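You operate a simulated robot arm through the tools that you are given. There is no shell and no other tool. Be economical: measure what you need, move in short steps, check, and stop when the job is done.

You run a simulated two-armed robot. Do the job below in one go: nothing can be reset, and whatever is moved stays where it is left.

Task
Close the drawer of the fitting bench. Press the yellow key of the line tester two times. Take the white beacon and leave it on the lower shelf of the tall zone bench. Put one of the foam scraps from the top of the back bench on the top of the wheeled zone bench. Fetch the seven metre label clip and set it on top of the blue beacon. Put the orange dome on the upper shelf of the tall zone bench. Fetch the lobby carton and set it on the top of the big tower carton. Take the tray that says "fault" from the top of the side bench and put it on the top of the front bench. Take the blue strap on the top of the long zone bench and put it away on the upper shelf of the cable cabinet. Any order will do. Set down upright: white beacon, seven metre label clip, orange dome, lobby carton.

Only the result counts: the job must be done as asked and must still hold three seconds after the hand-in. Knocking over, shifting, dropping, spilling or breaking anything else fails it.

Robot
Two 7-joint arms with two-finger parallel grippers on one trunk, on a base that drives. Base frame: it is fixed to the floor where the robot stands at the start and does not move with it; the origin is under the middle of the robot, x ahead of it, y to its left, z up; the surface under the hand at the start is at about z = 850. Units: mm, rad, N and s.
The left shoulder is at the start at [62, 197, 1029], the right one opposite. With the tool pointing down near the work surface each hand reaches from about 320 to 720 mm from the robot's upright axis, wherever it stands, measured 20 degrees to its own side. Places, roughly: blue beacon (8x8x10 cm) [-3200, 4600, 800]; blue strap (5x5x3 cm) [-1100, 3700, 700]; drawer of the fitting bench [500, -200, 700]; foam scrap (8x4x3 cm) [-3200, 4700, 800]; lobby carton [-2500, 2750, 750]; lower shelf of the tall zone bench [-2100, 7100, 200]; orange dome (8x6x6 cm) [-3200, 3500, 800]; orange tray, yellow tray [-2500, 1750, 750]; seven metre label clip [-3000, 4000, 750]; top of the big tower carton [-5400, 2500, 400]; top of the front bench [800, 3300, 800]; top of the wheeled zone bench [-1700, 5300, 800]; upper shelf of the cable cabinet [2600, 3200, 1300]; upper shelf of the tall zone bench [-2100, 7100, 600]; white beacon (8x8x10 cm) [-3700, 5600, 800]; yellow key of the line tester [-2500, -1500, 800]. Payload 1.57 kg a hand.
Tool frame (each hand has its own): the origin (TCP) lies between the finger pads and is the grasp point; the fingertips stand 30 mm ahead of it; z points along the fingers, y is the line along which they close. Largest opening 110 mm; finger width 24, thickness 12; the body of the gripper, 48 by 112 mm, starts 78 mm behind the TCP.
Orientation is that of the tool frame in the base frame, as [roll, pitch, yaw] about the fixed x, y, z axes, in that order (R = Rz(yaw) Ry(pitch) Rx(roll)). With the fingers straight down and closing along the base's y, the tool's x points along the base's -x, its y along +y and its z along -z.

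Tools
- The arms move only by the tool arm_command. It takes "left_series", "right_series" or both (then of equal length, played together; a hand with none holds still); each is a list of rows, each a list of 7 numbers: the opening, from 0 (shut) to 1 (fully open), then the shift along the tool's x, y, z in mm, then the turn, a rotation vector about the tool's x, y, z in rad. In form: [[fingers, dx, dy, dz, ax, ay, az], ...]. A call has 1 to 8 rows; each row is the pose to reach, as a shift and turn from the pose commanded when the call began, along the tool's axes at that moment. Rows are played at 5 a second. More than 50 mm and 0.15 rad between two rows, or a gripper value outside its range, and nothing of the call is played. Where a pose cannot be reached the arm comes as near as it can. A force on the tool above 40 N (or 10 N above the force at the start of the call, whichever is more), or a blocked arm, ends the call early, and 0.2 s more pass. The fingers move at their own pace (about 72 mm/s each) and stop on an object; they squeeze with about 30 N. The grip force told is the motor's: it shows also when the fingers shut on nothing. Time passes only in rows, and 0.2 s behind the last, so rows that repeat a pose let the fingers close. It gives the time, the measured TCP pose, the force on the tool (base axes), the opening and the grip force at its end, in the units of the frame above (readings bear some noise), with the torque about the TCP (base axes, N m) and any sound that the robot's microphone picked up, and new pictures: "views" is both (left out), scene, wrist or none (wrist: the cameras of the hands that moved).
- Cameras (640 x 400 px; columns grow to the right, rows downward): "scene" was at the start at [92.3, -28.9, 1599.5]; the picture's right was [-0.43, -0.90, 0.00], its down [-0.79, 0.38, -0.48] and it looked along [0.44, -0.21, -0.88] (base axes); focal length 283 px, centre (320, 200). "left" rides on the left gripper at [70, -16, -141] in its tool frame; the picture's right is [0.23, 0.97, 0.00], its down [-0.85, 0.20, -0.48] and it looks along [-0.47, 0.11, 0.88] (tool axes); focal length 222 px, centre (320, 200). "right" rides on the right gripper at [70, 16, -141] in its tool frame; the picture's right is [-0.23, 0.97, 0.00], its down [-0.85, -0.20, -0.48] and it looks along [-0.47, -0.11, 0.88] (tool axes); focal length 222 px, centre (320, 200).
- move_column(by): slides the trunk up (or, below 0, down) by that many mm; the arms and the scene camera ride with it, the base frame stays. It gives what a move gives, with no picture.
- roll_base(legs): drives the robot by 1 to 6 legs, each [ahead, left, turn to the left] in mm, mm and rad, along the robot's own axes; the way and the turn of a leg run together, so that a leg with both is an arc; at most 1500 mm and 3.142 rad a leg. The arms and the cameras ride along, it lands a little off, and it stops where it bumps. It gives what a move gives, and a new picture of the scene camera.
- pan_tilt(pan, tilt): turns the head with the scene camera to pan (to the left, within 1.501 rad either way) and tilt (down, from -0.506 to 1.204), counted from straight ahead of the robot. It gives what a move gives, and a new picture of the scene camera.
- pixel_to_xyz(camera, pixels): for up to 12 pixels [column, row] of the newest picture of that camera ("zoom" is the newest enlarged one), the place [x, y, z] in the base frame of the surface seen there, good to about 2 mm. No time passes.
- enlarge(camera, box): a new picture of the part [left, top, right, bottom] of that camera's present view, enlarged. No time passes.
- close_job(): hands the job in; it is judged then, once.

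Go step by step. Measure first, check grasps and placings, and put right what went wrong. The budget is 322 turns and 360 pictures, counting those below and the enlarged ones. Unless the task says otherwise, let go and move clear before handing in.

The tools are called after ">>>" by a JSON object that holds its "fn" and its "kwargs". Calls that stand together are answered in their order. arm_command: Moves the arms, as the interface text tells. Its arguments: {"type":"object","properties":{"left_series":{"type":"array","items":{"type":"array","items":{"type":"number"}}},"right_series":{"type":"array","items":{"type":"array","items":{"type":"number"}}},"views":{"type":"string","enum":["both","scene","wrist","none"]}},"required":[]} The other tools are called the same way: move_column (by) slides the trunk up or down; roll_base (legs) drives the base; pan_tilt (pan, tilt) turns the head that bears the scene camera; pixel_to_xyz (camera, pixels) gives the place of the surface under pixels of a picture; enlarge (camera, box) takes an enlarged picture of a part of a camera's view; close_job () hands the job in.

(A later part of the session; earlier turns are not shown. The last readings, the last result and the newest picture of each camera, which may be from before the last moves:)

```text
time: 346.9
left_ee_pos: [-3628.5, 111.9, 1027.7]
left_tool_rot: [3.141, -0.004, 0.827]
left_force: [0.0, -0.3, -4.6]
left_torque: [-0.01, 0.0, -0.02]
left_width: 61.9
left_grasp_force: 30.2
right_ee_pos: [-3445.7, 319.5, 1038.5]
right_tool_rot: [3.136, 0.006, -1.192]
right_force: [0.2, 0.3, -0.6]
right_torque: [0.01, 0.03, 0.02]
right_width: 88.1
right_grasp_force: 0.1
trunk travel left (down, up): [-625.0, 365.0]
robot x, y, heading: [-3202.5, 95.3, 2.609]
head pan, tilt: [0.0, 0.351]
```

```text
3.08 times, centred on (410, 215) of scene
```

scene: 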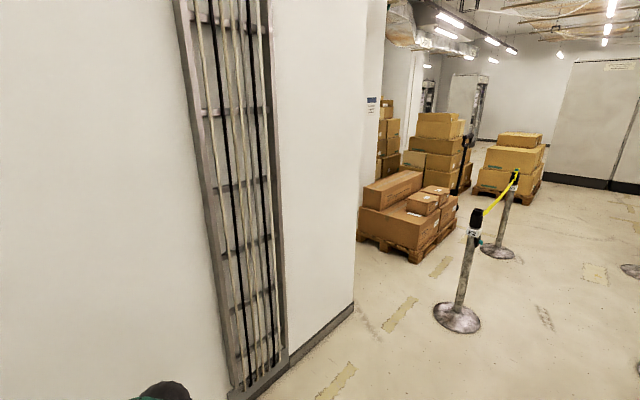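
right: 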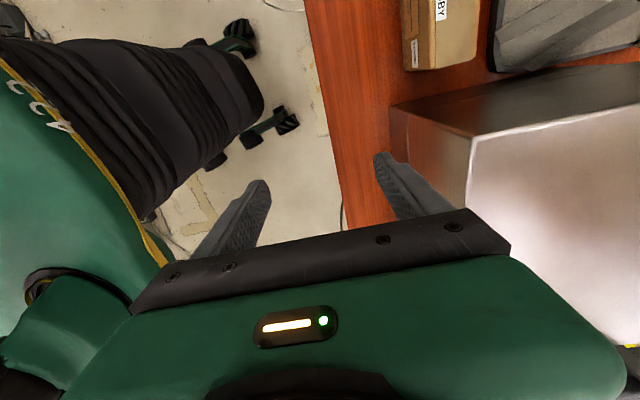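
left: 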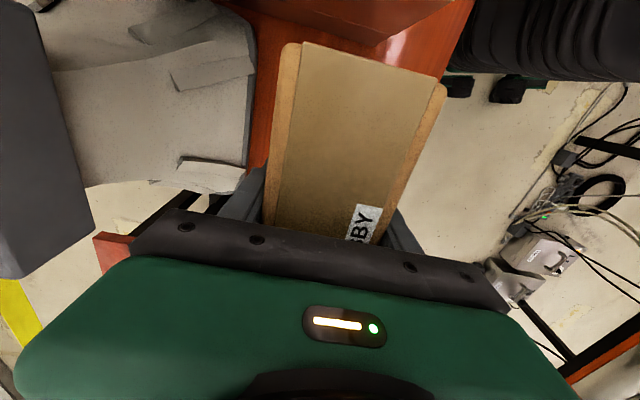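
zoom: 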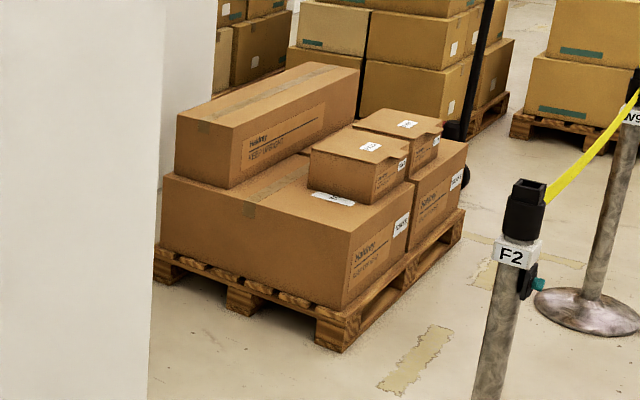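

>>> {"fn": "pixel_to_xyz", "kwargs": {"camera": "zoom", "pixels": [[345, 238], [300, 222], [240, 205], [180, 185], [325, 205], [360, 215], [405, 190], [280, 190], [320, 165], [345, 300], [335, 345], [600, 310]]}}

>>> {"fn": "enlarge", "kwargs": {"camera": "scene", "box": [400, 190, 560, 350]}}

```text
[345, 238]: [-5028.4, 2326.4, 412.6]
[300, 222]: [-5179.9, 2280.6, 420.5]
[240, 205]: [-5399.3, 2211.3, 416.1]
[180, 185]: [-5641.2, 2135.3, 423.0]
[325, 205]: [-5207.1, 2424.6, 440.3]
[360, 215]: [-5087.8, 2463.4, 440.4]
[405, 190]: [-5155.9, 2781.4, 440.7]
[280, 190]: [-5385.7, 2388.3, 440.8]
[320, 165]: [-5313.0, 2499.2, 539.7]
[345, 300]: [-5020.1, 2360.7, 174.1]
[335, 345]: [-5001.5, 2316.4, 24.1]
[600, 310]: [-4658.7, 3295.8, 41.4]
```

```text
2.50 times, centred on (480, 270) of scene
```

zoom: 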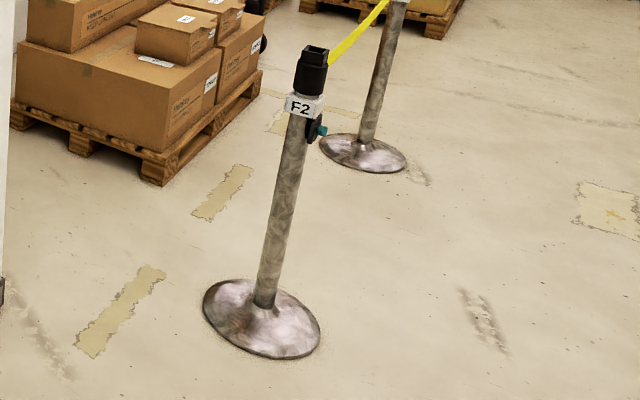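

Top of TOWER is z 440, near corner (-5030,2330). The gap between wall corner (-4770,1342) and the F2 foot (-4250,1953) is about 620 mm; I look at my own base with the wrist camera to know its width.

>>> {"fn": "enlarge", "kwargs": {"camera": "right", "box": [0, 0, 640, 400]}}

>>> {"fn": "enlarge", "kwargs": {"camera": "left", "box": [0, 0, 640, 400]}}

```text
1.00 times, centred on (320, 200) of right (not enlarged: the box is as wide or as high as the picture)
```

zoom: 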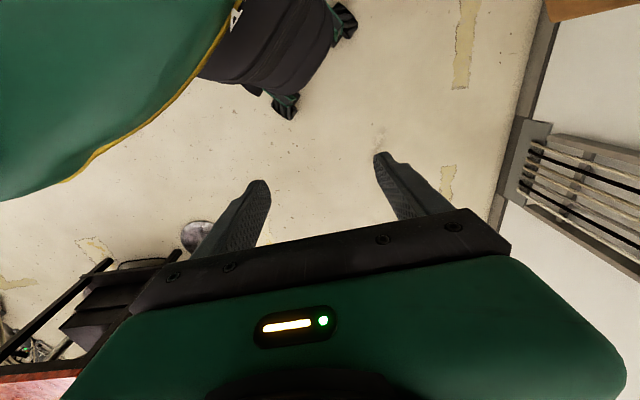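

```text
1.00 times, centred on (320, 200) of left (not enlarged: the box is as wide or as high as the picture)
```

zoom: 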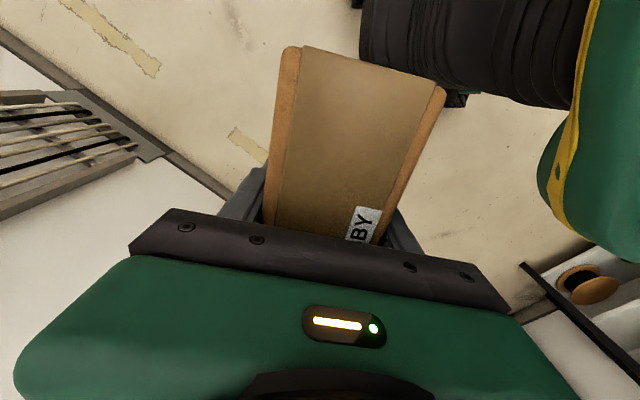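

>>> {"fn": "enlarge", "kwargs": {"camera": "right", "box": [160, 0, 420, 160]}}

>>> {"fn": "pixel_to_xyz", "kwargs": {"camera": "zoom", "pixels": [[335, 235], [345, 280], [325, 290], [330, 260], [290, 235], [455, 60], [470, 40], [475, 90], [460, 20]]}}

```text
2.46 times, centred on (290, 80) of right
```

zoom: 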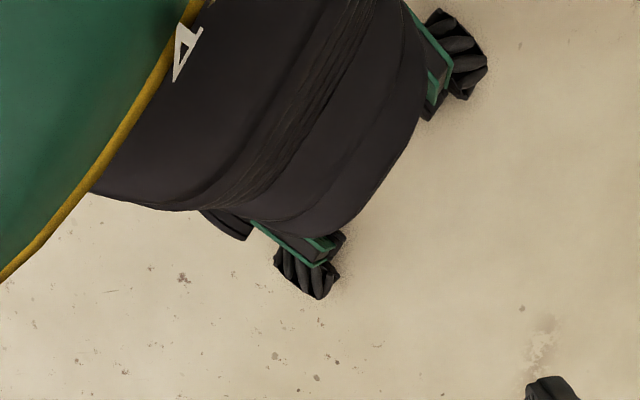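

```text
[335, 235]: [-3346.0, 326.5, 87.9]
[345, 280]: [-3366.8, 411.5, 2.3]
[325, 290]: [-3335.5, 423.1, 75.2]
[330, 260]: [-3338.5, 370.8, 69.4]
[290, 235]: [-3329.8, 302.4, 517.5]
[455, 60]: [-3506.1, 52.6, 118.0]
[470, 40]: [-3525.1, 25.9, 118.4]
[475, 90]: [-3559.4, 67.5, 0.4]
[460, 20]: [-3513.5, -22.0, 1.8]
```

My base is about ±245 wide, so it passes the 617 mm gap if aligned. First bring the left hand (carton) inward 90 mm and the right hand outward.

>>> {"fn": "arm_command", "kwargs": {"left_series": [[0, 0, 0, 0, 0, 0, 0], [0, 0, 0, 0, 0, 0, 0], [0, 30, 0, 0, 0, 0, 0], [0, 60, 0, 0, 0, 0, 0], [0, 90, 0, 0, 0, 0, 0]], "right_series": [[0.5, -20, -24, 0, 0, 0, 0], [0.5, -40, -48, 0, 0, 0, 0], [0.5, -55, -72, 0, 0, 0, 0], [0.5, -73, -95, 0, 0, 0, 0], [0.5, -73, -95, 0, 0, 0, 0]], "views": "scene"}}

```text
time: 348.1
left_ee_pos: [-3567.3, 177.2, 1027.1]
left_tool_rot: [3.141, -0.002, 0.826]
left_force: [-0.3, 0.1, -4.5]
left_torque: [-0.04, 0.01, -0.01]
left_width: 62.1
left_grasp_force: 29.7
right_ee_pos: [-3382.5, 423.4, 1036.9]
right_tool_rot: [3.133, 0.003, -1.191]
right_force: [0.2, 0.0, 0.2]
right_torque: [0.0, 0.03, -0.03]
right_width: 55.0
right_grasp_force: 0.0
trunk travel left (down, up): [-625.0, 365.0]
robot x, y, heading: [-3202.6, 97.3, 2.61]
head pan, tilt: [0.0, 0.351]
```

scene: 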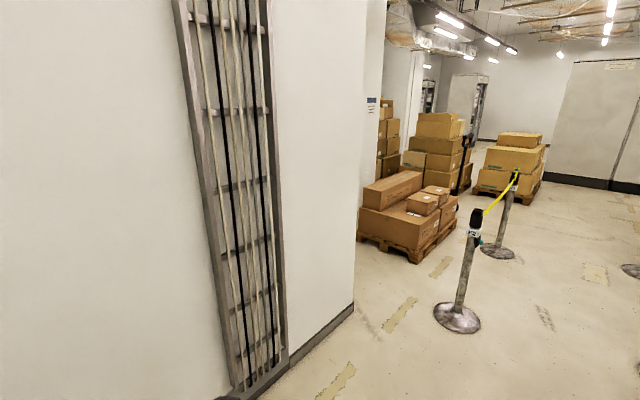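

>>> {"fn": "roll_base", "kwargs": {"legs": [[719, -248, 0], [718, -247, 0], [0, 0, -0.17]]}}

>>> {"fn": "pan_tilt", "kwargs": {"pan": 0.0, "tilt": 0.75}}

```text
time: 356.6
left_ee_pos: [-4545.1, 1378.0, 1027.4]
left_tool_rot: [3.14, -0.003, 0.668]
left_force: [-0.1, 0.4, -4.9]
left_torque: [-0.01, -0.03, 0.04]
left_width: 62.0
left_grasp_force: 29.9
right_ee_pos: [-4322.4, 1589.2, 1037.2]
right_tool_rot: [3.138, 0.003, -1.348]
right_force: [0.1, -0.7, -0.7]
right_torque: [0.02, -0.06, 0.03]
right_width: 55.0
right_grasp_force: 0.0
trunk travel left (down, up): [-625.0, 365.0]
robot x, y, heading: [-4194.2, 1246.6, 2.446]
head pan, tilt: [0.0, 0.351]
```

scene: 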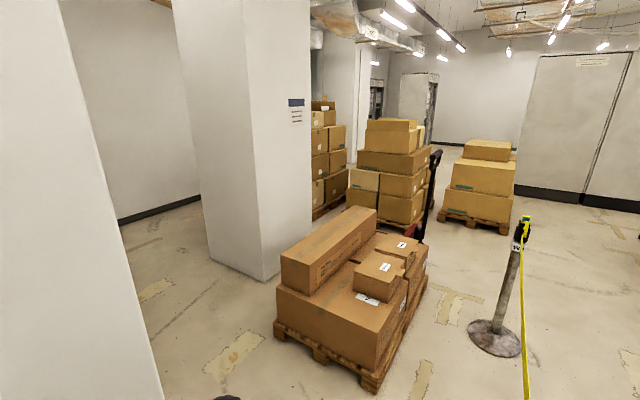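

```text
time: 357.4
left_ee_pos: [-4543.2, 1378.9, 1028.1]
left_tool_rot: [3.14, -0.002, 0.671]
left_force: [-0.1, -0.2, -4.4]
left_torque: [-0.02, 0.01, 0.01]
left_width: 61.9
left_grasp_force: 29.6
right_ee_pos: [-4322.2, 1590.1, 1037.9]
right_tool_rot: [3.138, 0.006, -1.349]
right_force: [-0.5, -0.6, 0.4]
right_torque: [-0.02, 0.01, -0.05]
right_width: 55.1
right_grasp_force: 0.1
trunk travel left (down, up): [-625.0, 365.0]
robot x, y, heading: [-4192.7, 1243.0, 2.449]
head pan, tilt: [0.0, 0.75]
```

scene: 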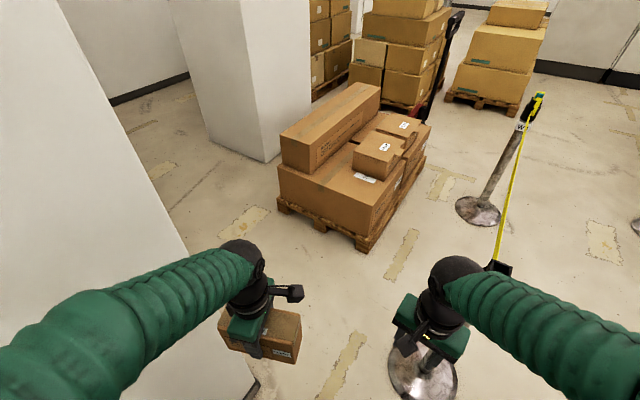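

>>> {"fn": "pixel_to_xyz", "kwargs": {"camera": "scene", "pixels": [[255, 388], [190, 248], [150, 170], [425, 375], [398, 375], [457, 375], [370, 245], [375, 180], [340, 175], [388, 165], [262, 160]]}}

```text
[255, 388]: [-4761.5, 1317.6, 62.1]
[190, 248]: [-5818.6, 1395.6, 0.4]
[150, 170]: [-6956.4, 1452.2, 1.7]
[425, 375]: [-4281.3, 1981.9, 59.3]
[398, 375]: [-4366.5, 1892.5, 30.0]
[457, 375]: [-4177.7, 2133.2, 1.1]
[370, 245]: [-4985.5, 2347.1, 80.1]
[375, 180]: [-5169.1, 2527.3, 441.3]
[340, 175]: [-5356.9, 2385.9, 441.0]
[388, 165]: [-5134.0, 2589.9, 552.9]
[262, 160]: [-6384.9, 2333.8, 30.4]
```

Corner is at (-4761,1318), F2 foot edge at (-4366,1892): ~700 mm gap. Drive through, then turn to face the pallet.

>>> {"fn": "roll_base", "kwargs": {"legs": [[600, -40, 0], [280, 10, 0], [0, 0, -0.55]]}}

```text
time: 364.0
left_ee_pos: [-5091.9, 2137.1, 1028.2]
left_tool_rot: [3.141, -0.002, 0.111]
left_force: [-0.3, -0.3, -4.5]
left_torque: [0.01, 0.01, 0.03]
left_width: 61.9
left_grasp_force: 29.7
right_ee_pos: [-4791.0, 2200.4, 1037.5]
right_tool_rot: [3.136, 0.005, -1.907]
right_force: [-0.4, -0.3, 0.1]
right_torque: [0.02, 0.0, -0.01]
right_width: 55.2
right_grasp_force: 0.1
trunk travel left (down, up): [-625.0, 365.0]
robot x, y, heading: [-4866.7, 1836.8, 1.889]
head pan, tilt: [0.0, 0.75]
```

scene: 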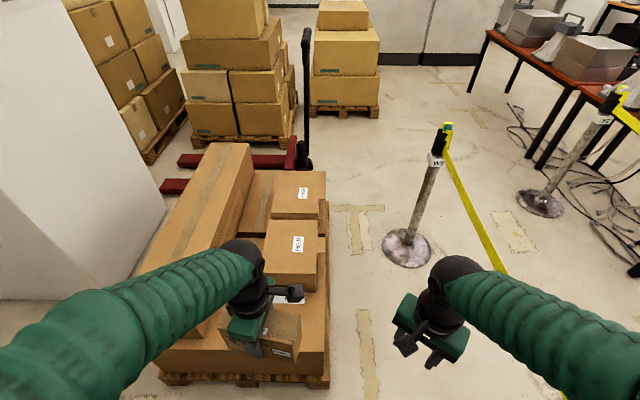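

>>> {"fn": "pixel_to_xyz", "kwargs": {"camera": "scene", "pixels": [[200, 340], [315, 345], [315, 300], [290, 298], [325, 290], [310, 285], [230, 343], [326, 345], [322, 325], [205, 325], [265, 285]]}}

>>> {"fn": "enlarge", "kwargs": {"camera": "scene", "box": [140, 200, 360, 400]}}

```text
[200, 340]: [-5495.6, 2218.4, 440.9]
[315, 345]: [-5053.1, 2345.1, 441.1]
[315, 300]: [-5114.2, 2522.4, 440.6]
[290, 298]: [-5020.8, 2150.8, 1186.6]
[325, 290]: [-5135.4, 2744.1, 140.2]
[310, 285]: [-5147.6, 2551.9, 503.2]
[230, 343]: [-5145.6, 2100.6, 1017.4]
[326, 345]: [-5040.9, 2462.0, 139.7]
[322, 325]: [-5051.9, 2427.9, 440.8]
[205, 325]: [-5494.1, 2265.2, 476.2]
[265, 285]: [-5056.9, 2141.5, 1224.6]
```

```text
2.00 times, centred on (250, 300) of scene
```

zoom: 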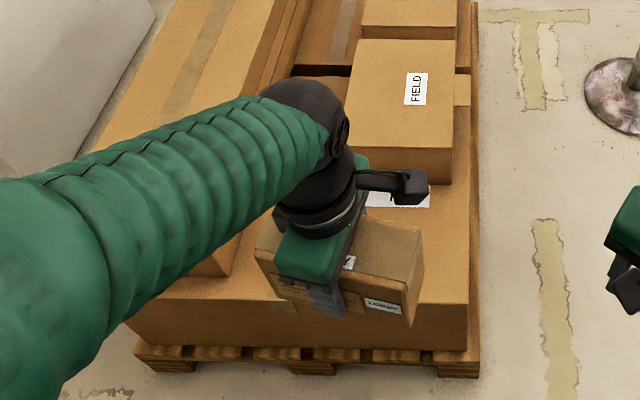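

Free strip on TOWER's top in front of FIELD is ~225 mm deep. Lower the column 350 mm, then carry the carton to above (-5170,2377), turned to lie along the edge.

>>> {"fn": "move_column", "kwargs": {"by": -350}}

>>> {"fn": "arm_command", "kwargs": {"left_series": [[0, -8, -41, 0, 0, 0, -0.05], [0, -17, -82, 0, 0, 0, -0.1], [0, -25, -123, 10, 0, 0, -0.15], [0, -34, -164, 20, 0, 0, -0.2], [0, -42, -206, 30, 0, 0, -0.2], [0, -51, -247, 40, 0, 0, -0.2], [0, -51, -247, 80, 0, 0, -0.2], [0, -51, -247, 120, 0, 0, -0.2]], "views": "both"}}

```text
time: 367.4
left_ee_pos: [-5091.4, 2137.2, 677.2]
left_tool_rot: [-3.14, -0.003, 0.113]
left_force: [0.1, -0.2, -4.7]
left_torque: [-0.01, -0.01, -0.02]
left_width: 61.9
left_grasp_force: 29.3
right_ee_pos: [-4791.0, 2200.9, 688.7]
right_tool_rot: [3.133, 0.005, -1.908]
right_force: [0.2, -0.9, 0.4]
right_torque: [0.04, -0.01, -0.01]
right_width: 54.9
right_grasp_force: 0.1
trunk travel left (down, up): [-275.0, 715.0]
robot x, y, heading: [-4869.5, 1836.2, 1.887]
head pan, tilt: [0.0, 0.75]
```

```text
time: 369.2
left_ee_pos: [-5171.2, 2379.7, 555.1]
left_tool_rot: [3.14, -0.001, 0.311]
left_force: [0.5, 0.8, -4.8]
left_torque: [-0.02, 0.01, -0.01]
left_width: 61.8
left_grasp_force: 30.3
right_ee_pos: [-4791.2, 2201.9, 686.2]
right_tool_rot: [3.136, 0.004, -1.908]
right_force: [-0.1, -0.2, -0.3]
right_torque: [-0.02, 0.0, 0.02]
right_width: 55.0
right_grasp_force: 0.1
trunk travel left (down, up): [-275.0, 715.0]
robot x, y, heading: [-4868.8, 1840.2, 1.896]
head pan, tilt: [0.0, 0.75]
```

scene: 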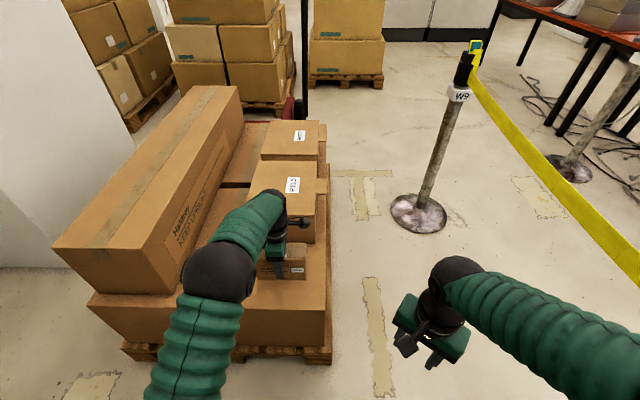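
left: 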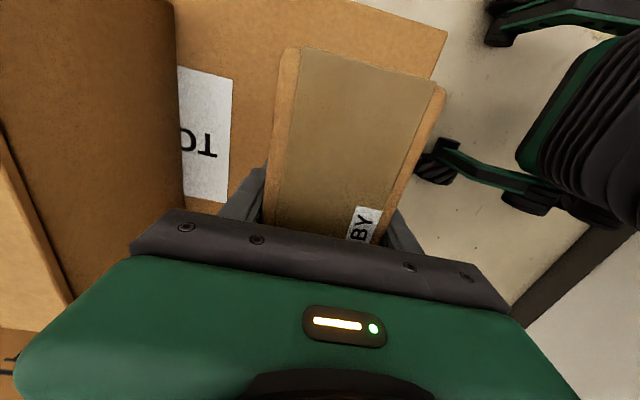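

Well over the free strip. Lower 57 mm gently, release, and lift off.

>>> {"fn": "arm_command", "kwargs": {"left_series": [[0, 0, 0, 30, 0, 0, 0], [0, 0, 0, 48, 0, 0, 0], [0, 0, 0, 55, 0, 0, 0], [0, 0, 0, 57, 0, 0, 0], [0.78, 0, 0, 57, 0, 0, 0], [0.78, 0, 0, 57, 0, 0, 0], [0.78, 0, 0, 20, 0, 0, 0], [0.78, 0, 0, -25, 0, 0, 0]], "views": "none"}}

>>> {"fn": "arm_command", "kwargs": {"left_series": [[0.78, 0, 0, -45, 0, 0, 0], [0.78, 0, 0, -90, 0, 0, 0], [0.78, 5, 45, -110, 0, 0, 0], [0.78, 10, 90, -110, 0, 0, 0], [0.78, 15, 135, -110, 0, 0, 0], [0.78, 20, 180, -110, 0, 0, 0]], "views": "scene"}}

```text
time: 371.1
left_ee_pos: [-5168.9, 2380.5, 581.3]
left_tool_rot: [-3.141, -0.002, 0.31]
left_force: [-0.9, -1.2, 0.2]
left_torque: [0.03, -0.01, -0.01]
left_width: 85.7
left_grasp_force: 0.1
right_ee_pos: [-4789.7, 2199.7, 687.0]
right_tool_rot: [3.135, 0.004, -1.908]
right_force: [0.7, 0.2, 0.9]
right_torque: [-0.01, 0.04, 0.0]
right_width: 54.9
right_grasp_force: 0.1
trunk travel left (down, up): [-275.0, 715.0]
robot x, y, heading: [-4864.0, 1839.5, 1.891]
head pan, tilt: [0.0, 0.75]
```

```text
time: 372.4
left_ee_pos: [-5095.1, 2214.4, 694.7]
left_tool_rot: [-3.139, -0.001, 0.311]
left_force: [0.3, 1.1, 0.1]
left_torque: [0.04, 0.01, 0.0]
left_width: 85.9
left_grasp_force: 0.0
right_ee_pos: [-4791.3, 2200.2, 687.4]
right_tool_rot: [3.134, 0.004, -1.909]
right_force: [0.3, -0.6, -0.1]
right_torque: [0.02, -0.01, 0.03]
right_width: 54.9
right_grasp_force: 0.1
trunk travel left (down, up): [-275.0, 715.0]
robot x, y, heading: [-4865.3, 1839.6, 1.887]
head pan, tilt: [0.0, 0.75]
```

scene: 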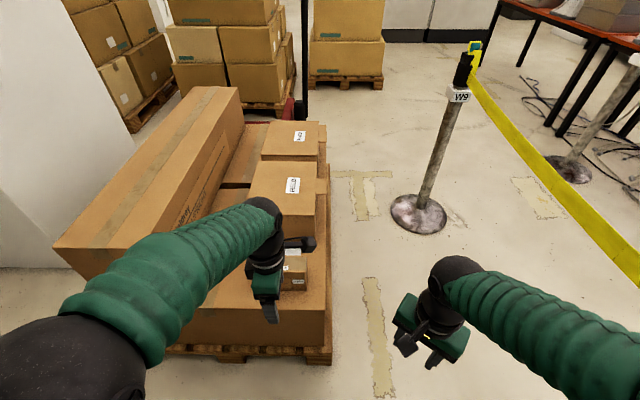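

>>> {"fn": "move_column", "kwargs": {"by": 350}}

>>> {"fn": "pan_tilt", "kwargs": {"pan": 0.2, "tilt": 0.85}}

>>> {"fn": "enlarge", "kwargs": {"camera": "left", "box": [0, 0, 640, 400]}}

```text
time: 375.9
left_ee_pos: [-5093.4, 2215.4, 1044.3]
left_tool_rot: [-3.141, -0.003, 0.31]
left_force: [0.0, 0.5, -0.9]
left_torque: [0.0, 0.01, 0.01]
left_width: 85.5
left_grasp_force: 0.1
right_ee_pos: [-4790.2, 2200.5, 1038.8]
right_tool_rot: [3.134, 0.007, -1.907]
right_force: [1.1, 0.3, 0.3]
right_torque: [-0.03, 0.01, -0.03]
right_width: 54.9
right_grasp_force: 0.1
trunk travel left (down, up): [-625.0, 365.0]
robot x, y, heading: [-4867.4, 1838.2, 1.886]
head pan, tilt: [0.0, 0.75]
```

```text
time: 376.6
left_ee_pos: [-5094.9, 2214.6, 1044.7]
left_tool_rot: [-3.142, -0.002, 0.311]
left_force: [-0.3, 0.7, -0.6]
left_torque: [0.03, 0.03, 0.0]
left_width: 85.8
left_grasp_force: 0.0
right_ee_pos: [-4790.5, 2200.4, 1037.7]
right_tool_rot: [3.135, 0.005, -1.908]
right_force: [0.1, -0.1, -0.7]
right_torque: [0.0, -0.04, -0.03]
right_width: 54.6
right_grasp_force: 0.0
trunk travel left (down, up): [-625.0, 365.0]
robot x, y, heading: [-4867.0, 1838.3, 1.892]
head pan, tilt: [0.201, 0.85]
```

scene: 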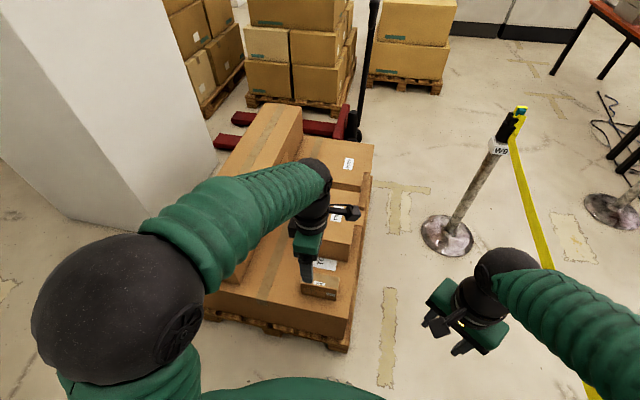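

```text
1.00 times, centred on (320, 200) of left (not enlarged: the box is as wide or as high as the picture)
```

zoom: 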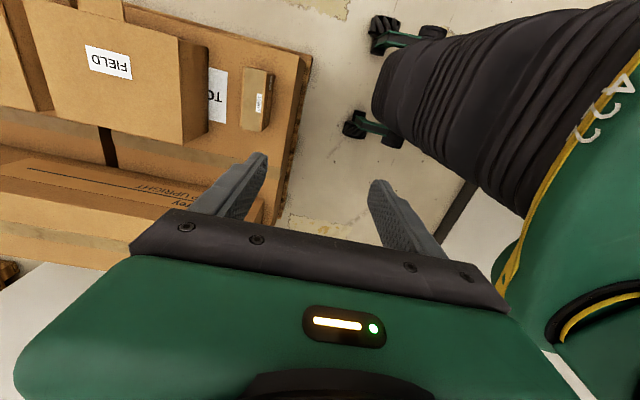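

The LOBBY carton stands upright on TOWER's top. Turn both hands back toward their normal yaw.

>>> {"fn": "arm_command", "kwargs": {"left_series": [[0.5, 0, 0, 0, 0, 0, 0.145], [0.5, 0, 0, 0, 0, 0, 0.29], [0.5, 0, 0, 0, 0, 0, 0.435], [0.5, 0, 0, 0, 0, 0, 0.58], [0.5, 0, 0, 0, 0, 0, 0.725], [0.5, 0, 0, 0, 0, 0, 0.87], [0.5, 0, 0, 0, 0, 0, 1.015], [0.5, 0, 0, 0, 0, 0, 1.16]], "right_series": [[0.5, 0, 0, 0, 0, 0, -0.1], [0.5, 0, 0, 0, 0, 0, -0.2], [0.5, 0, 0, 0, 0, 0, -0.3], [0.5, 0, 0, 0, 0, 0, -0.4], [0.5, 0, 0, 0, 0, 0, -0.5], [0.5, 0, 0, 0, 0, 0, -0.6], [0.5, 0, 0, 0, 0, 0, -0.65], [0.5, 0, 0, 0, 0, 0, -0.65]], "views": "none"}}

>>> {"fn": "pan_tilt", "kwargs": {"pan": -0.6, "tilt": 0.3}}

```text
time: 378.4
left_ee_pos: [-5095.4, 2215.3, 1045.2]
left_tool_rot: [3.141, 0.0, -0.851]
left_force: [0.5, 0.1, 0.2]
left_torque: [0.0, -0.02, 0.0]
left_width: 54.9
left_grasp_force: 0.1
right_ee_pos: [-4790.0, 2201.6, 1036.0]
right_tool_rot: [3.139, 0.007, -1.255]
right_force: [0.7, 0.4, 0.7]
right_torque: [0.04, 0.01, 0.01]
right_width: 54.8
right_grasp_force: 0.0
trunk travel left (down, up): [-625.0, 365.0]
robot x, y, heading: [-4865.4, 1837.2, 1.891]
head pan, tilt: [0.201, 0.85]
```

```text
time: 379.5
left_ee_pos: [-5096.1, 2215.3, 1044.6]
left_tool_rot: [-3.139, -0.001, -0.848]
left_force: [0.5, 0.3, -0.3]
left_torque: [0.0, 0.02, 0.0]
left_width: 55.2
left_grasp_force: 0.0
right_ee_pos: [-4790.2, 2200.6, 1037.1]
right_tool_rot: [3.14, 0.007, -1.256]
right_force: [0.0, -0.3, -0.6]
right_torque: [0.02, -0.03, 0.03]
right_width: 55.2
right_grasp_force: 0.0
trunk travel left (down, up): [-625.0, 365.0]
robot x, y, heading: [-4868.5, 1839.1, 1.891]
head pan, tilt: [-0.6, 0.3]
```

scene: 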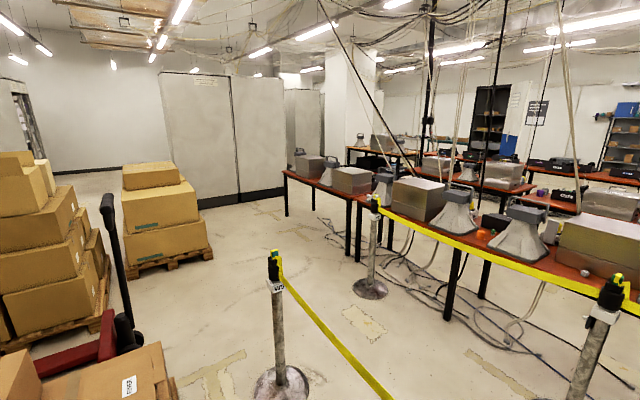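

>>> {"fn": "pixel_to_xyz", "kwargs": {"camera": "scene", "pixels": [[370, 290], [278, 385], [287, 175], [287, 214], [357, 262], [280, 192], [200, 208], [590, 375], [345, 200], [447, 318], [360, 140], [330, 240]]}}

>>> {"fn": "enlarge", "kwargs": {"camera": "scene", "box": [260, 90, 560, 290]}}

```text
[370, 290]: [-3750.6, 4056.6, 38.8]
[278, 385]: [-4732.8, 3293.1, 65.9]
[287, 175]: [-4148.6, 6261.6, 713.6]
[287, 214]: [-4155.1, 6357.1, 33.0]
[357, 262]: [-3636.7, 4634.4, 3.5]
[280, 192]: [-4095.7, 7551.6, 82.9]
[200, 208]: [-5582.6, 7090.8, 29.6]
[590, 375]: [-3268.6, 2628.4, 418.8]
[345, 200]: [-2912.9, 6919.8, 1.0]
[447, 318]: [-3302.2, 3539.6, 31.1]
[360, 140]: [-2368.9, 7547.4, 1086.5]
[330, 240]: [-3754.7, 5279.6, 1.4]
```

```text
2.00 times, centred on (410, 190) of scene
```

zoom: 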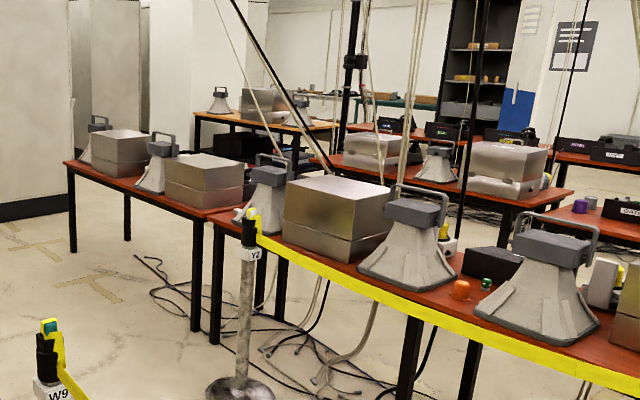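

Good view: the orange dome is at zoom (460,290) nearer the west side; the tape ends at stanchion Y2 (-3750,4057), open floor beyond. I back out through the gap and go up this corridor.

>>> {"fn": "roll_base", "kwargs": {"legs": [[0, 0, 0.55], [-280, -10, 0], [-600, 35, 0], [0, 0, -1.05]]}}

```text
time: 388.6
left_ee_pos: [-4251.5, 1709.8, 1045.1]
left_tool_rot: [-3.139, 0.0, -1.296]
left_force: [-0.1, 0.0, 0.6]
left_torque: [-0.03, 0.02, 0.04]
left_width: 55.0
left_grasp_force: 0.1
right_ee_pos: [-3983.3, 1564.4, 1037.1]
right_tool_rot: [3.139, 0.007, -1.703]
right_force: [-0.6, -0.3, 0.4]
right_torque: [-0.01, 0.01, 0.02]
right_width: 54.9
right_grasp_force: 0.1
trunk travel left (down, up): [-625.0, 365.0]
robot x, y, heading: [-4207.3, 1271.8, 1.441]
head pan, tilt: [-0.6, 0.3]
```

scene: 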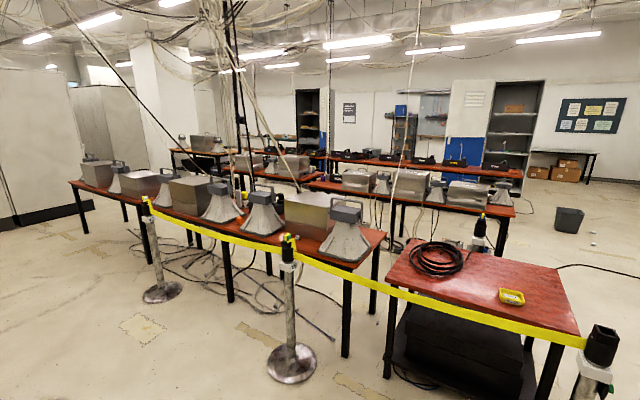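

>>> {"fn": "roll_base", "kwargs": {"legs": [[540, -441, 0], [1129, 237, 0], [0, 0, -1.116]]}}

>>> {"fn": "pan_tilt", "kwargs": {"pan": 0.3, "tilt": 0.7}}

```text
time: 400.6
left_ee_pos: [-3402.1, 3115.0, 1044.2]
left_tool_rot: [-3.139, -0.001, -2.415]
left_force: [0.5, 0.2, -0.3]
left_torque: [0.0, 0.01, -0.02]
left_width: 55.0
left_grasp_force: 0.0
right_ee_pos: [-3417.0, 2811.1, 1036.9]
right_tool_rot: [3.141, 0.01, -2.823]
right_force: [0.2, 0.4, -0.5]
right_torque: [0.02, 0.01, 0.01]
right_width: 55.0
right_grasp_force: 0.0
trunk travel left (down, up): [-625.0, 365.0]
robot x, y, heading: [-3775.9, 2880.9, 0.327]
head pan, tilt: [-0.6, 0.3]
```

scene: 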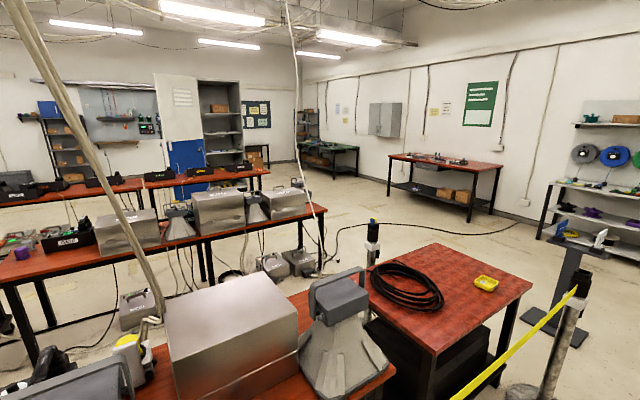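

```text
time: 401.8
left_ee_pos: [-3404.3, 3113.9, 1045.7]
left_tool_rot: [-3.139, -0.002, -2.414]
left_force: [0.3, 0.7, -0.1]
left_torque: [0.02, 0.04, -0.03]
left_width: 55.1
left_grasp_force: 0.0
right_ee_pos: [-3416.6, 2809.6, 1036.6]
right_tool_rot: [3.14, 0.009, -2.822]
right_force: [0.8, -0.3, -0.3]
right_torque: [-0.02, 0.02, -0.01]
right_width: 55.2
right_grasp_force: 0.0
trunk travel left (down, up): [-625.0, 365.0]
robot x, y, heading: [-3782.4, 2887.8, 0.334]
head pan, tilt: [0.3, 0.7]
```

scene: 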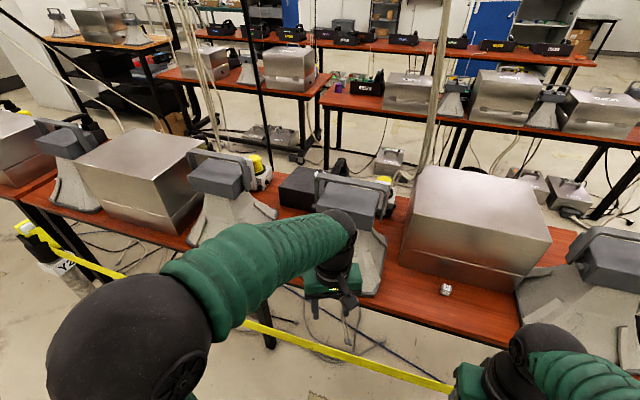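

>>> {"fn": "roll_base", "kwargs": {"legs": [[60, 230, 0]]}}

>>> {"fn": "enlarge", "kwargs": {"camera": "left", "box": [0, 0, 640, 400]}}

```text
time: 403.5
left_ee_pos: [-3417.7, 3339.1, 1045.2]
left_tool_rot: [3.138, 0.004, -2.414]
left_force: [-0.3, 0.8, 0.1]
left_torque: [0.01, 0.01, -0.02]
left_width: 55.1
left_grasp_force: 0.1
right_ee_pos: [-3430.8, 3036.7, 1036.0]
right_tool_rot: [3.134, 0.008, -2.821]
right_force: [0.4, -0.6, 0.3]
right_torque: [-0.04, 0.02, 0.01]
right_width: 55.2
right_grasp_force: 0.0
trunk travel left (down, up): [-625.0, 365.0]
robot x, y, heading: [-3797.2, 3112.6, 0.337]
head pan, tilt: [0.3, 0.7]
```

scene: 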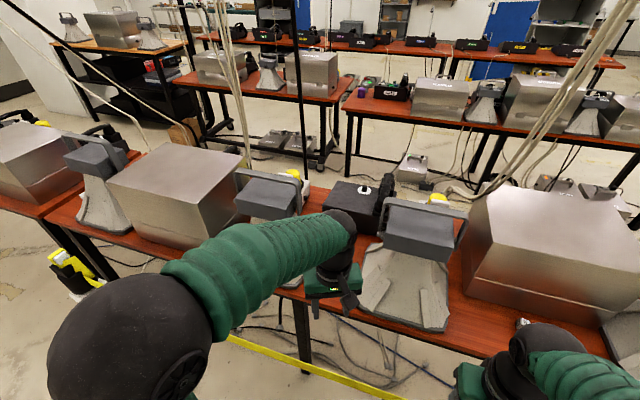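

```text
1.00 times, centred on (320, 200) of left (not enlarged: the box is as wide or as high as the picture)
```

zoom: 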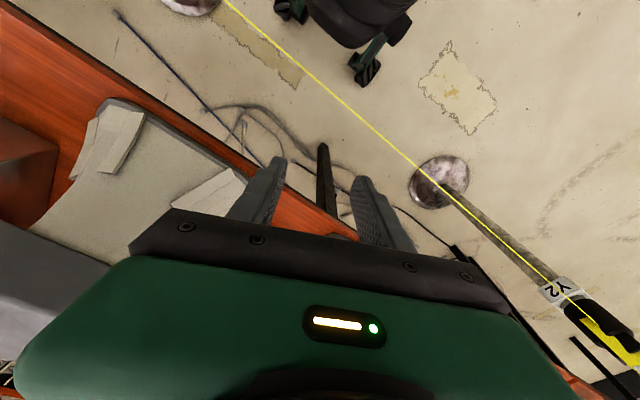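

>>> {"fn": "pixel_to_xyz", "kwargs": {"camera": "scene", "pixels": [[243, 150], [232, 80], [302, 140], [545, 130], [270, 190], [395, 230], [225, 350], [300, 10]]}}

>>> {"fn": "arm_command", "kwargs": {"left_series": [[0.7, -37, -9, -5, 0, 0, 0.1], [0.7, -74, -18, -10, 0, 0, 0.2], [0.7, -111, -26, -15, 0, 0, 0.3], [0.7, -148, -35, -20, 0, 0, 0.39]], "views": "both"}}

```text
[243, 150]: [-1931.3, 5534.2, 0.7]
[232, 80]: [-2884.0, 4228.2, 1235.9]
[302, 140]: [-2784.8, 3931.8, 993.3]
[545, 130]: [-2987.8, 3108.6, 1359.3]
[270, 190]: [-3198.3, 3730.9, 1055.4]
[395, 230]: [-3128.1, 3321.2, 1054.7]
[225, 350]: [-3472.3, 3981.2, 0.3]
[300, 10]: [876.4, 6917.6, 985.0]
```

```text
time: 404.5
left_ee_pos: [-3286.0, 3416.5, 1065.9]
left_tool_rot: [-3.14, -0.002, -2.805]
left_force: [0.9, -0.8, 0.2]
left_torque: [0.01, 0.02, 0.01]
left_width: 77.0
left_grasp_force: 0.1
right_ee_pos: [-3429.9, 3042.5, 1036.4]
right_tool_rot: [3.138, 0.007, -2.82]
right_force: [0.8, 0.2, 0.2]
right_torque: [0.0, 0.02, -0.03]
right_width: 55.0
right_grasp_force: 0.0
trunk travel left (down, up): [-625.0, 365.0]
robot x, y, heading: [-3795.8, 3114.6, 0.331]
head pan, tilt: [0.3, 0.7]
```

scene: 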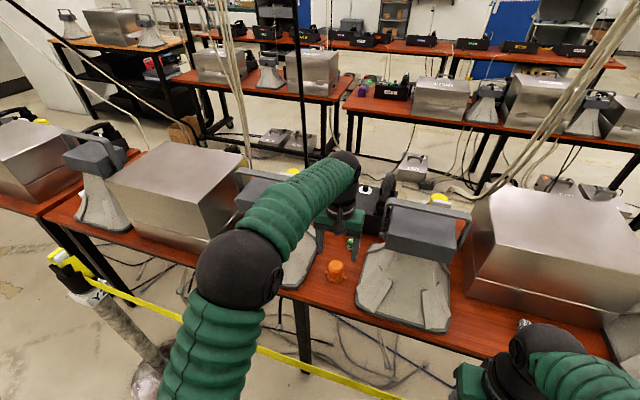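
left: 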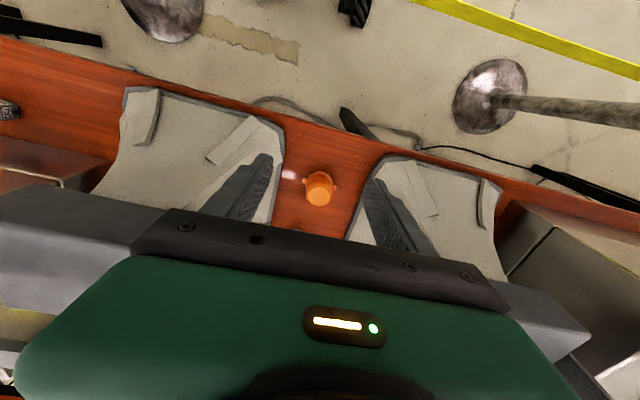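

>>> {"fn": "enlarge", "kwargs": {"camera": "scene", "box": [270, 180, 430, 300]}}

>>> {"fn": "pixel_to_xyz", "kwargs": {"camera": "left", "pixels": [[319, 195], [319, 175], [305, 190], [335, 185], [275, 130], [280, 160], [375, 165], [355, 200], [278, 200], [390, 155], [200, 200], [490, 280]]}}

```text
3.33 times, centred on (350, 240) of scene
```

zoom: 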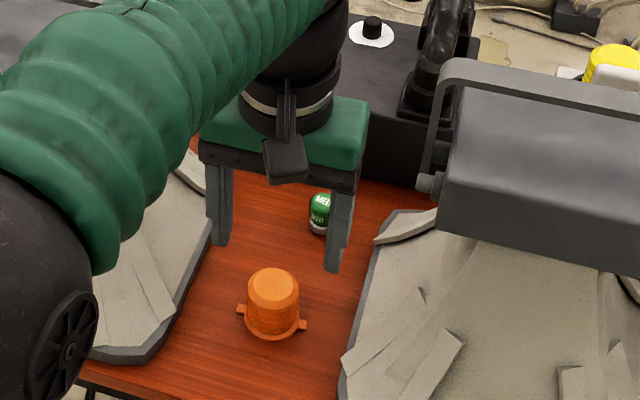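

```text
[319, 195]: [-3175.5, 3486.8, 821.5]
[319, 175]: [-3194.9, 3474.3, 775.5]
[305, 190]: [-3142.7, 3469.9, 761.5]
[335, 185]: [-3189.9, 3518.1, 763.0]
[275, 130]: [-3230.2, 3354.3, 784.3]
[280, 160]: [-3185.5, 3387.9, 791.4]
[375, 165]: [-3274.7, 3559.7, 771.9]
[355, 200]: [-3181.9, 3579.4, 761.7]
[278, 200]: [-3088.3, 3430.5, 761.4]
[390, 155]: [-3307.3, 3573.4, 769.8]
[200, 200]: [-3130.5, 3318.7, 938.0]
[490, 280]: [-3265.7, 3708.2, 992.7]
```

>>> {"fn": "pixel_to_xyz", "kwargs": {"camera": "zoom", "pixels": [[274, 283], [252, 283], [297, 283], [274, 270], [274, 296], [240, 309], [303, 325], [272, 335]]}}

```text
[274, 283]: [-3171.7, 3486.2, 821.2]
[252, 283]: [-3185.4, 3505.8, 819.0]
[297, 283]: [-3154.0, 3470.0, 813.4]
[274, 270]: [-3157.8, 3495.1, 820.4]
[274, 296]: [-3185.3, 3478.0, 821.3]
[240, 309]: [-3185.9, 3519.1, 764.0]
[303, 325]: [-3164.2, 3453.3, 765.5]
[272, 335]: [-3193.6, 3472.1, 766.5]
```

Dome centre (-3172,3487), top 821. It is 726 mm away; creep 60 mm ahead (tape still ~285 mm from my axis).

>>> {"fn": "roll_base", "kwargs": {"legs": [[60, 0, 0]]}}

```text
time: 405.5
left_ee_pos: [-3236.3, 3434.5, 1071.4]
left_tool_rot: [-3.139, 0.007, -2.805]
left_force: [-0.5, -0.8, 1.4]
left_torque: [0.0, -0.02, -0.03]
left_width: 76.8
left_grasp_force: 0.1
right_ee_pos: [-3380.2, 3061.8, 1039.5]
right_tool_rot: [3.14, 0.016, -2.821]
right_force: [-1.0, 0.2, 0.0]
right_torque: [0.03, 0.03, -0.02]
right_width: 55.1
right_grasp_force: 0.1
trunk travel left (down, up): [-625.0, 365.0]
robot x, y, heading: [-3737.3, 3134.6, 0.329]
head pan, tilt: [0.3, 0.7]
```

scene: 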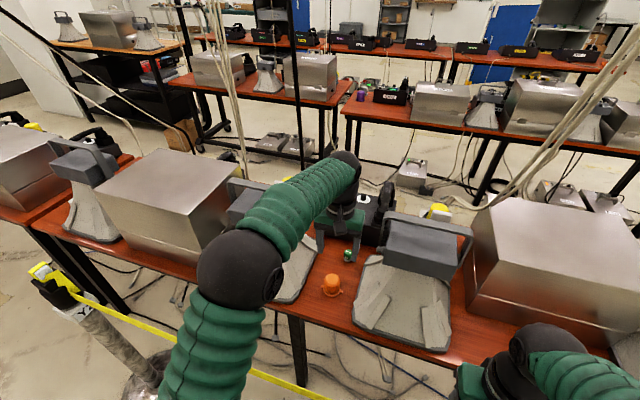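

>>> {"fn": "arm_command", "kwargs": {"left_series": [[0.75, -26, 10, 10, 0, 0, 0], [0.75, -52, 19, 25, 0, 0, 0], [0.75, -78, 28, 45, 0, 0, 0], [0.75, -78, 28, 90, 0, 0, 0], [0.75, -78, 28, 135, 0, 0, 0], [0.75, -78, 28, 175, 0, 0, 0]], "views": "both"}}

```text
time: 406.9
left_ee_pos: [-3165.6, 3486.6, 890.0]
left_tool_rot: [-3.14, 0.001, -2.805]
left_force: [0.3, 0.6, -0.1]
left_torque: [-0.02, 0.0, -0.03]
left_width: 82.4
left_grasp_force: 0.0
right_ee_pos: [-3375.5, 3062.1, 1035.5]
right_tool_rot: [3.14, 0.006, -2.823]
right_force: [-0.4, 1.2, -1.0]
right_torque: [-0.05, 0.0, 0.0]
right_width: 55.2
right_grasp_force: 0.0
trunk travel left (down, up): [-625.0, 365.0]
robot x, y, heading: [-3738.8, 3136.8, 0.331]
head pan, tilt: [0.3, 0.7]
```

scene: 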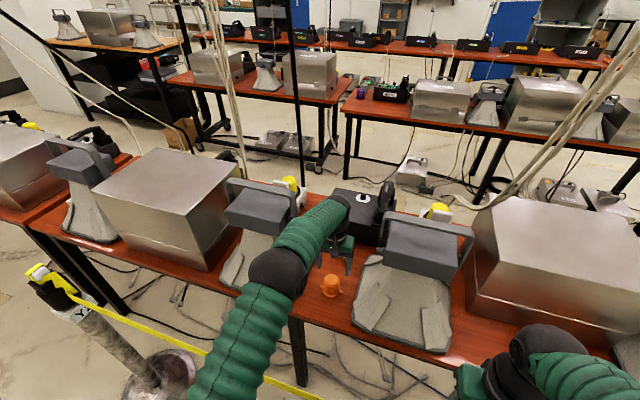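
left: 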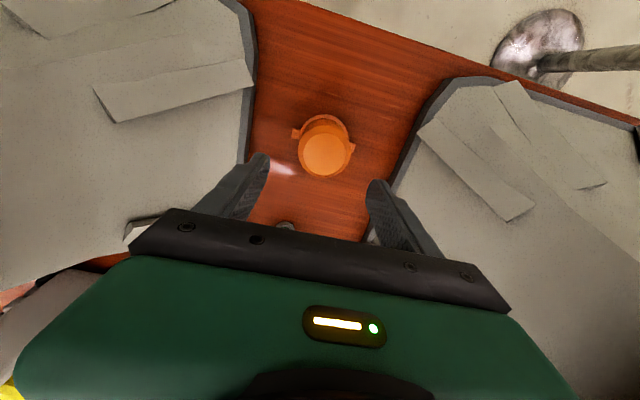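

>>> {"fn": "pixel_to_xyz", "kwargs": {"camera": "left", "pixels": [[325, 150], [302, 152], [350, 150], [325, 128], [325, 175], [285, 225], [294, 133], [352, 135]]}}

```text
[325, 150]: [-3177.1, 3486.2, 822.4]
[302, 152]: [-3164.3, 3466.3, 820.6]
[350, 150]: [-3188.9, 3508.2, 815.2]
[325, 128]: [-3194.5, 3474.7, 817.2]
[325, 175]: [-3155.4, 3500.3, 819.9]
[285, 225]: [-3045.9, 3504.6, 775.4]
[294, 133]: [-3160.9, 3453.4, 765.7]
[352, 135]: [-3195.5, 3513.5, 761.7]
```

Centre (-3175,3487). Correct 9 mm, lower to tips ≈786, and close.

>>> {"fn": "arm_command", "kwargs": {"left_series": [[0.75, 8, 3, 35, 0, 0, 0], [0.75, 8, 3, 65, 0, 0, 0], [0.75, 8, 3, 74, 0, 0, 0], [0.75, 8, 3, 74, 0, 0, 0], [0.3, 8, 3, 74, 0, 0, 0], [0, 8, 3, 74, 0, 0, 0], [0, 8, 3, 74, 0, 0, 0]], "views": "wrist"}}

```text
time: 408.5
left_ee_pos: [-3174.9, 3486.9, 818.3]
left_tool_rot: [-3.141, 0.002, -2.804]
left_force: [-0.4, -0.4, 0.2]
left_torque: [0.02, -0.01, -0.01]
left_width: 53.7
left_grasp_force: 30.5
right_ee_pos: [-3376.4, 3061.4, 1036.4]
right_tool_rot: [3.14, 0.009, -2.823]
right_force: [0.6, 0.0, 0.2]
right_torque: [0.04, -0.02, 0.0]
right_width: 54.9
right_grasp_force: 0.1
trunk travel left (down, up): [-625.0, 365.0]
robot x, y, heading: [-3740.4, 3134.1, 0.324]
head pan, tilt: [0.3, 0.7]
```

left: 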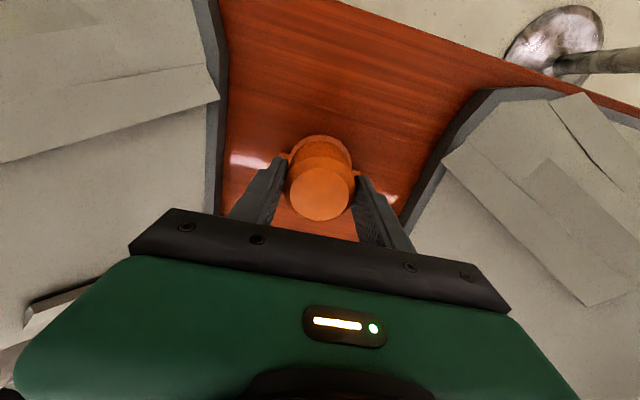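

Dome held (53.7 mm). Lift straight and draw back over the tape.

>>> {"fn": "arm_command", "kwargs": {"left_series": [[0, 0, 0, -20, 0, 0, 0], [0, 0, 0, -65, 0, 0, 0], [0, 0, 0, -110, 0, 0, 0], [0, 0, 0, -155, 0, 0, 0], [0, 0, 0, -200, 0, 0, 0], [0, 40, 0, -225, 0, 0, 0], [0, 85, 0, -240, 0, 0, 0], [0, 130, 0, -245, 0, 0, 0]], "views": "none"}}

>>> {"fn": "arm_command", "kwargs": {"left_series": [[0, 45, 0, 0, 0, 0, 0], [0, 90, 0, 0, 0, 0, 0], [0, 130, 0, 0, 0, 0, 0]], "views": "both"}}

```text
time: 410.3
left_ee_pos: [-3300.9, 3446.9, 1064.7]
left_tool_rot: [-3.141, 0.004, -2.806]
left_force: [0.4, -0.7, -0.2]
left_torque: [0.02, -0.03, 0.0]
left_width: 54.2
left_grasp_force: 30.2
right_ee_pos: [-3378.2, 3061.2, 1037.3]
right_tool_rot: [3.14, 0.011, -2.821]
right_force: [0.1, -0.4, 0.4]
right_torque: [-0.02, 0.0, -0.03]
right_width: 54.8
right_grasp_force: 0.1
trunk travel left (down, up): [-625.0, 365.0]
robot x, y, heading: [-3742.6, 3134.5, 0.327]
head pan, tilt: [0.3, 0.7]
```

```text
time: 411.1
left_ee_pos: [-3419.1, 3405.9, 1063.3]
left_tool_rot: [-3.139, 0.001, -2.805]
left_force: [0.4, -0.1, -1.2]
left_torque: [0.01, -0.02, -0.02]
left_width: 53.8
left_grasp_force: 29.8
right_ee_pos: [-3377.8, 3061.7, 1035.9]
right_tool_rot: [3.141, 0.01, -2.825]
right_force: [-0.5, 0.1, -0.7]
right_torque: [-0.01, 0.02, -0.03]
right_width: 54.9
right_grasp_force: 0.0
trunk travel left (down, up): [-625.0, 365.0]
robot x, y, heading: [-3737.6, 3134.6, 0.328]
head pan, tilt: [0.3, 0.7]
```

scene: 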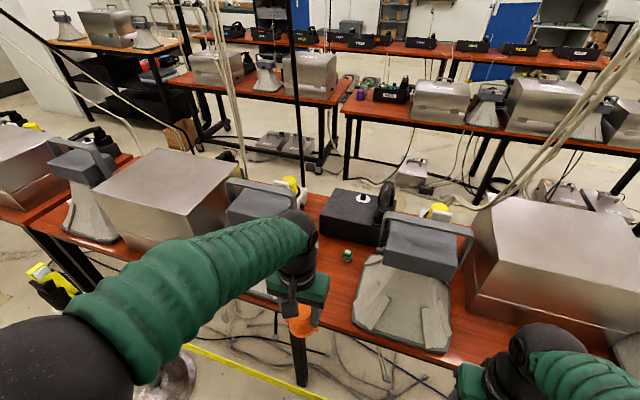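
left: 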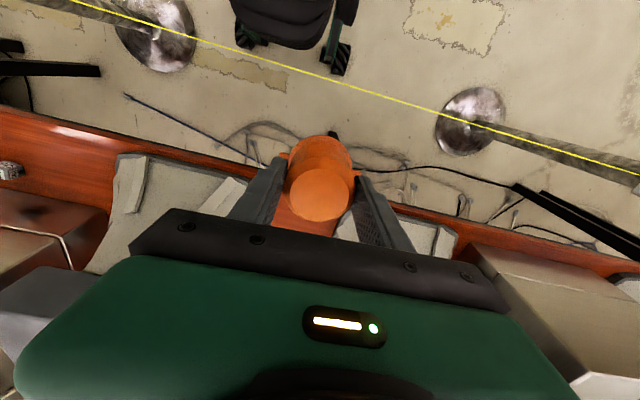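

Dome secured. Drive back from the tape, then north past Y2 to the white beacon's stretch of the bench.

>>> {"fn": "roll_base", "kwargs": {"legs": [[-433, 163, 0], [359, 1304, 0], [161, 1002, 0]]}}

>>> {"fn": "pan_tilt", "kwargs": {"pan": -0.1, "tilt": 0.6}}

```text
time: 425.1
left_ee_pos: [-4220.9, 5783.7, 1062.4]
left_tool_rot: [-3.142, 0.002, -2.744]
left_force: [0.7, -0.1, -0.3]
left_torque: [0.03, 0.01, 0.01]
left_width: 53.9
left_grasp_force: 30.3
right_ee_pos: [-4158.6, 5441.3, 1037.3]
right_tool_rot: [3.136, 0.009, -2.763]
right_force: [-0.8, 0.9, -0.4]
right_torque: [0.01, 0.0, 0.01]
right_width: 55.0
right_grasp_force: 0.0
trunk travel left (down, up): [-625.0, 365.0]
robot x, y, heading: [-4524.5, 5497.0, 0.389]
head pan, tilt: [0.3, 0.7]
```

scene: 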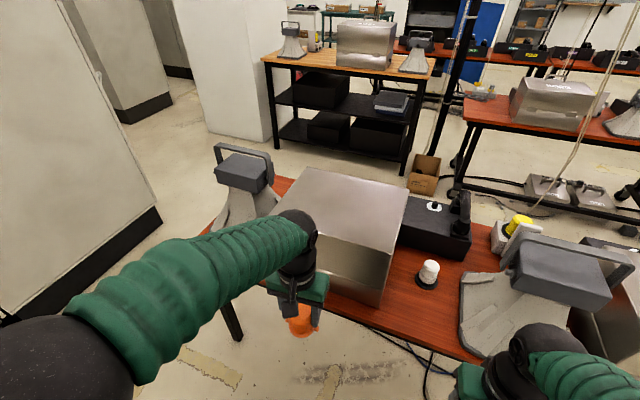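

```text
time: 426.0
left_ee_pos: [-4222.5, 5783.9, 1063.3]
left_tool_rot: [-3.139, 0.002, -2.745]
left_force: [0.1, 0.5, -1.3]
left_torque: [0.0, 0.01, 0.03]
left_width: 54.0
left_grasp_force: 30.0
right_ee_pos: [-4160.2, 5443.3, 1036.8]
right_tool_rot: [3.137, 0.01, -2.764]
right_force: [0.3, 0.2, 0.1]
right_torque: [0.02, 0.0, -0.02]
right_width: 54.7
right_grasp_force: 0.1
trunk travel left (down, up): [-625.0, 365.0]
robot x, y, heading: [-4527.1, 5495.8, 0.39]
head pan, tilt: [-0.099, 0.6]
```

scene: 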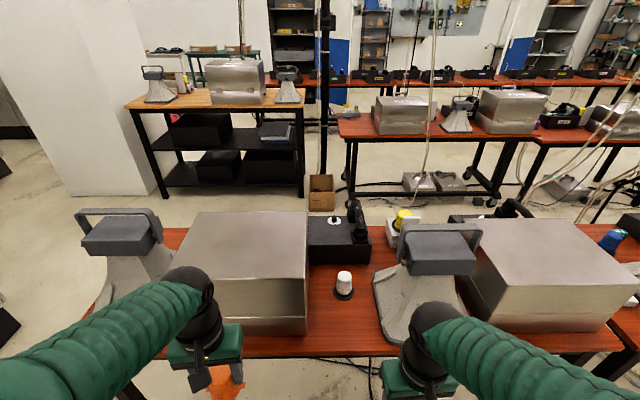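

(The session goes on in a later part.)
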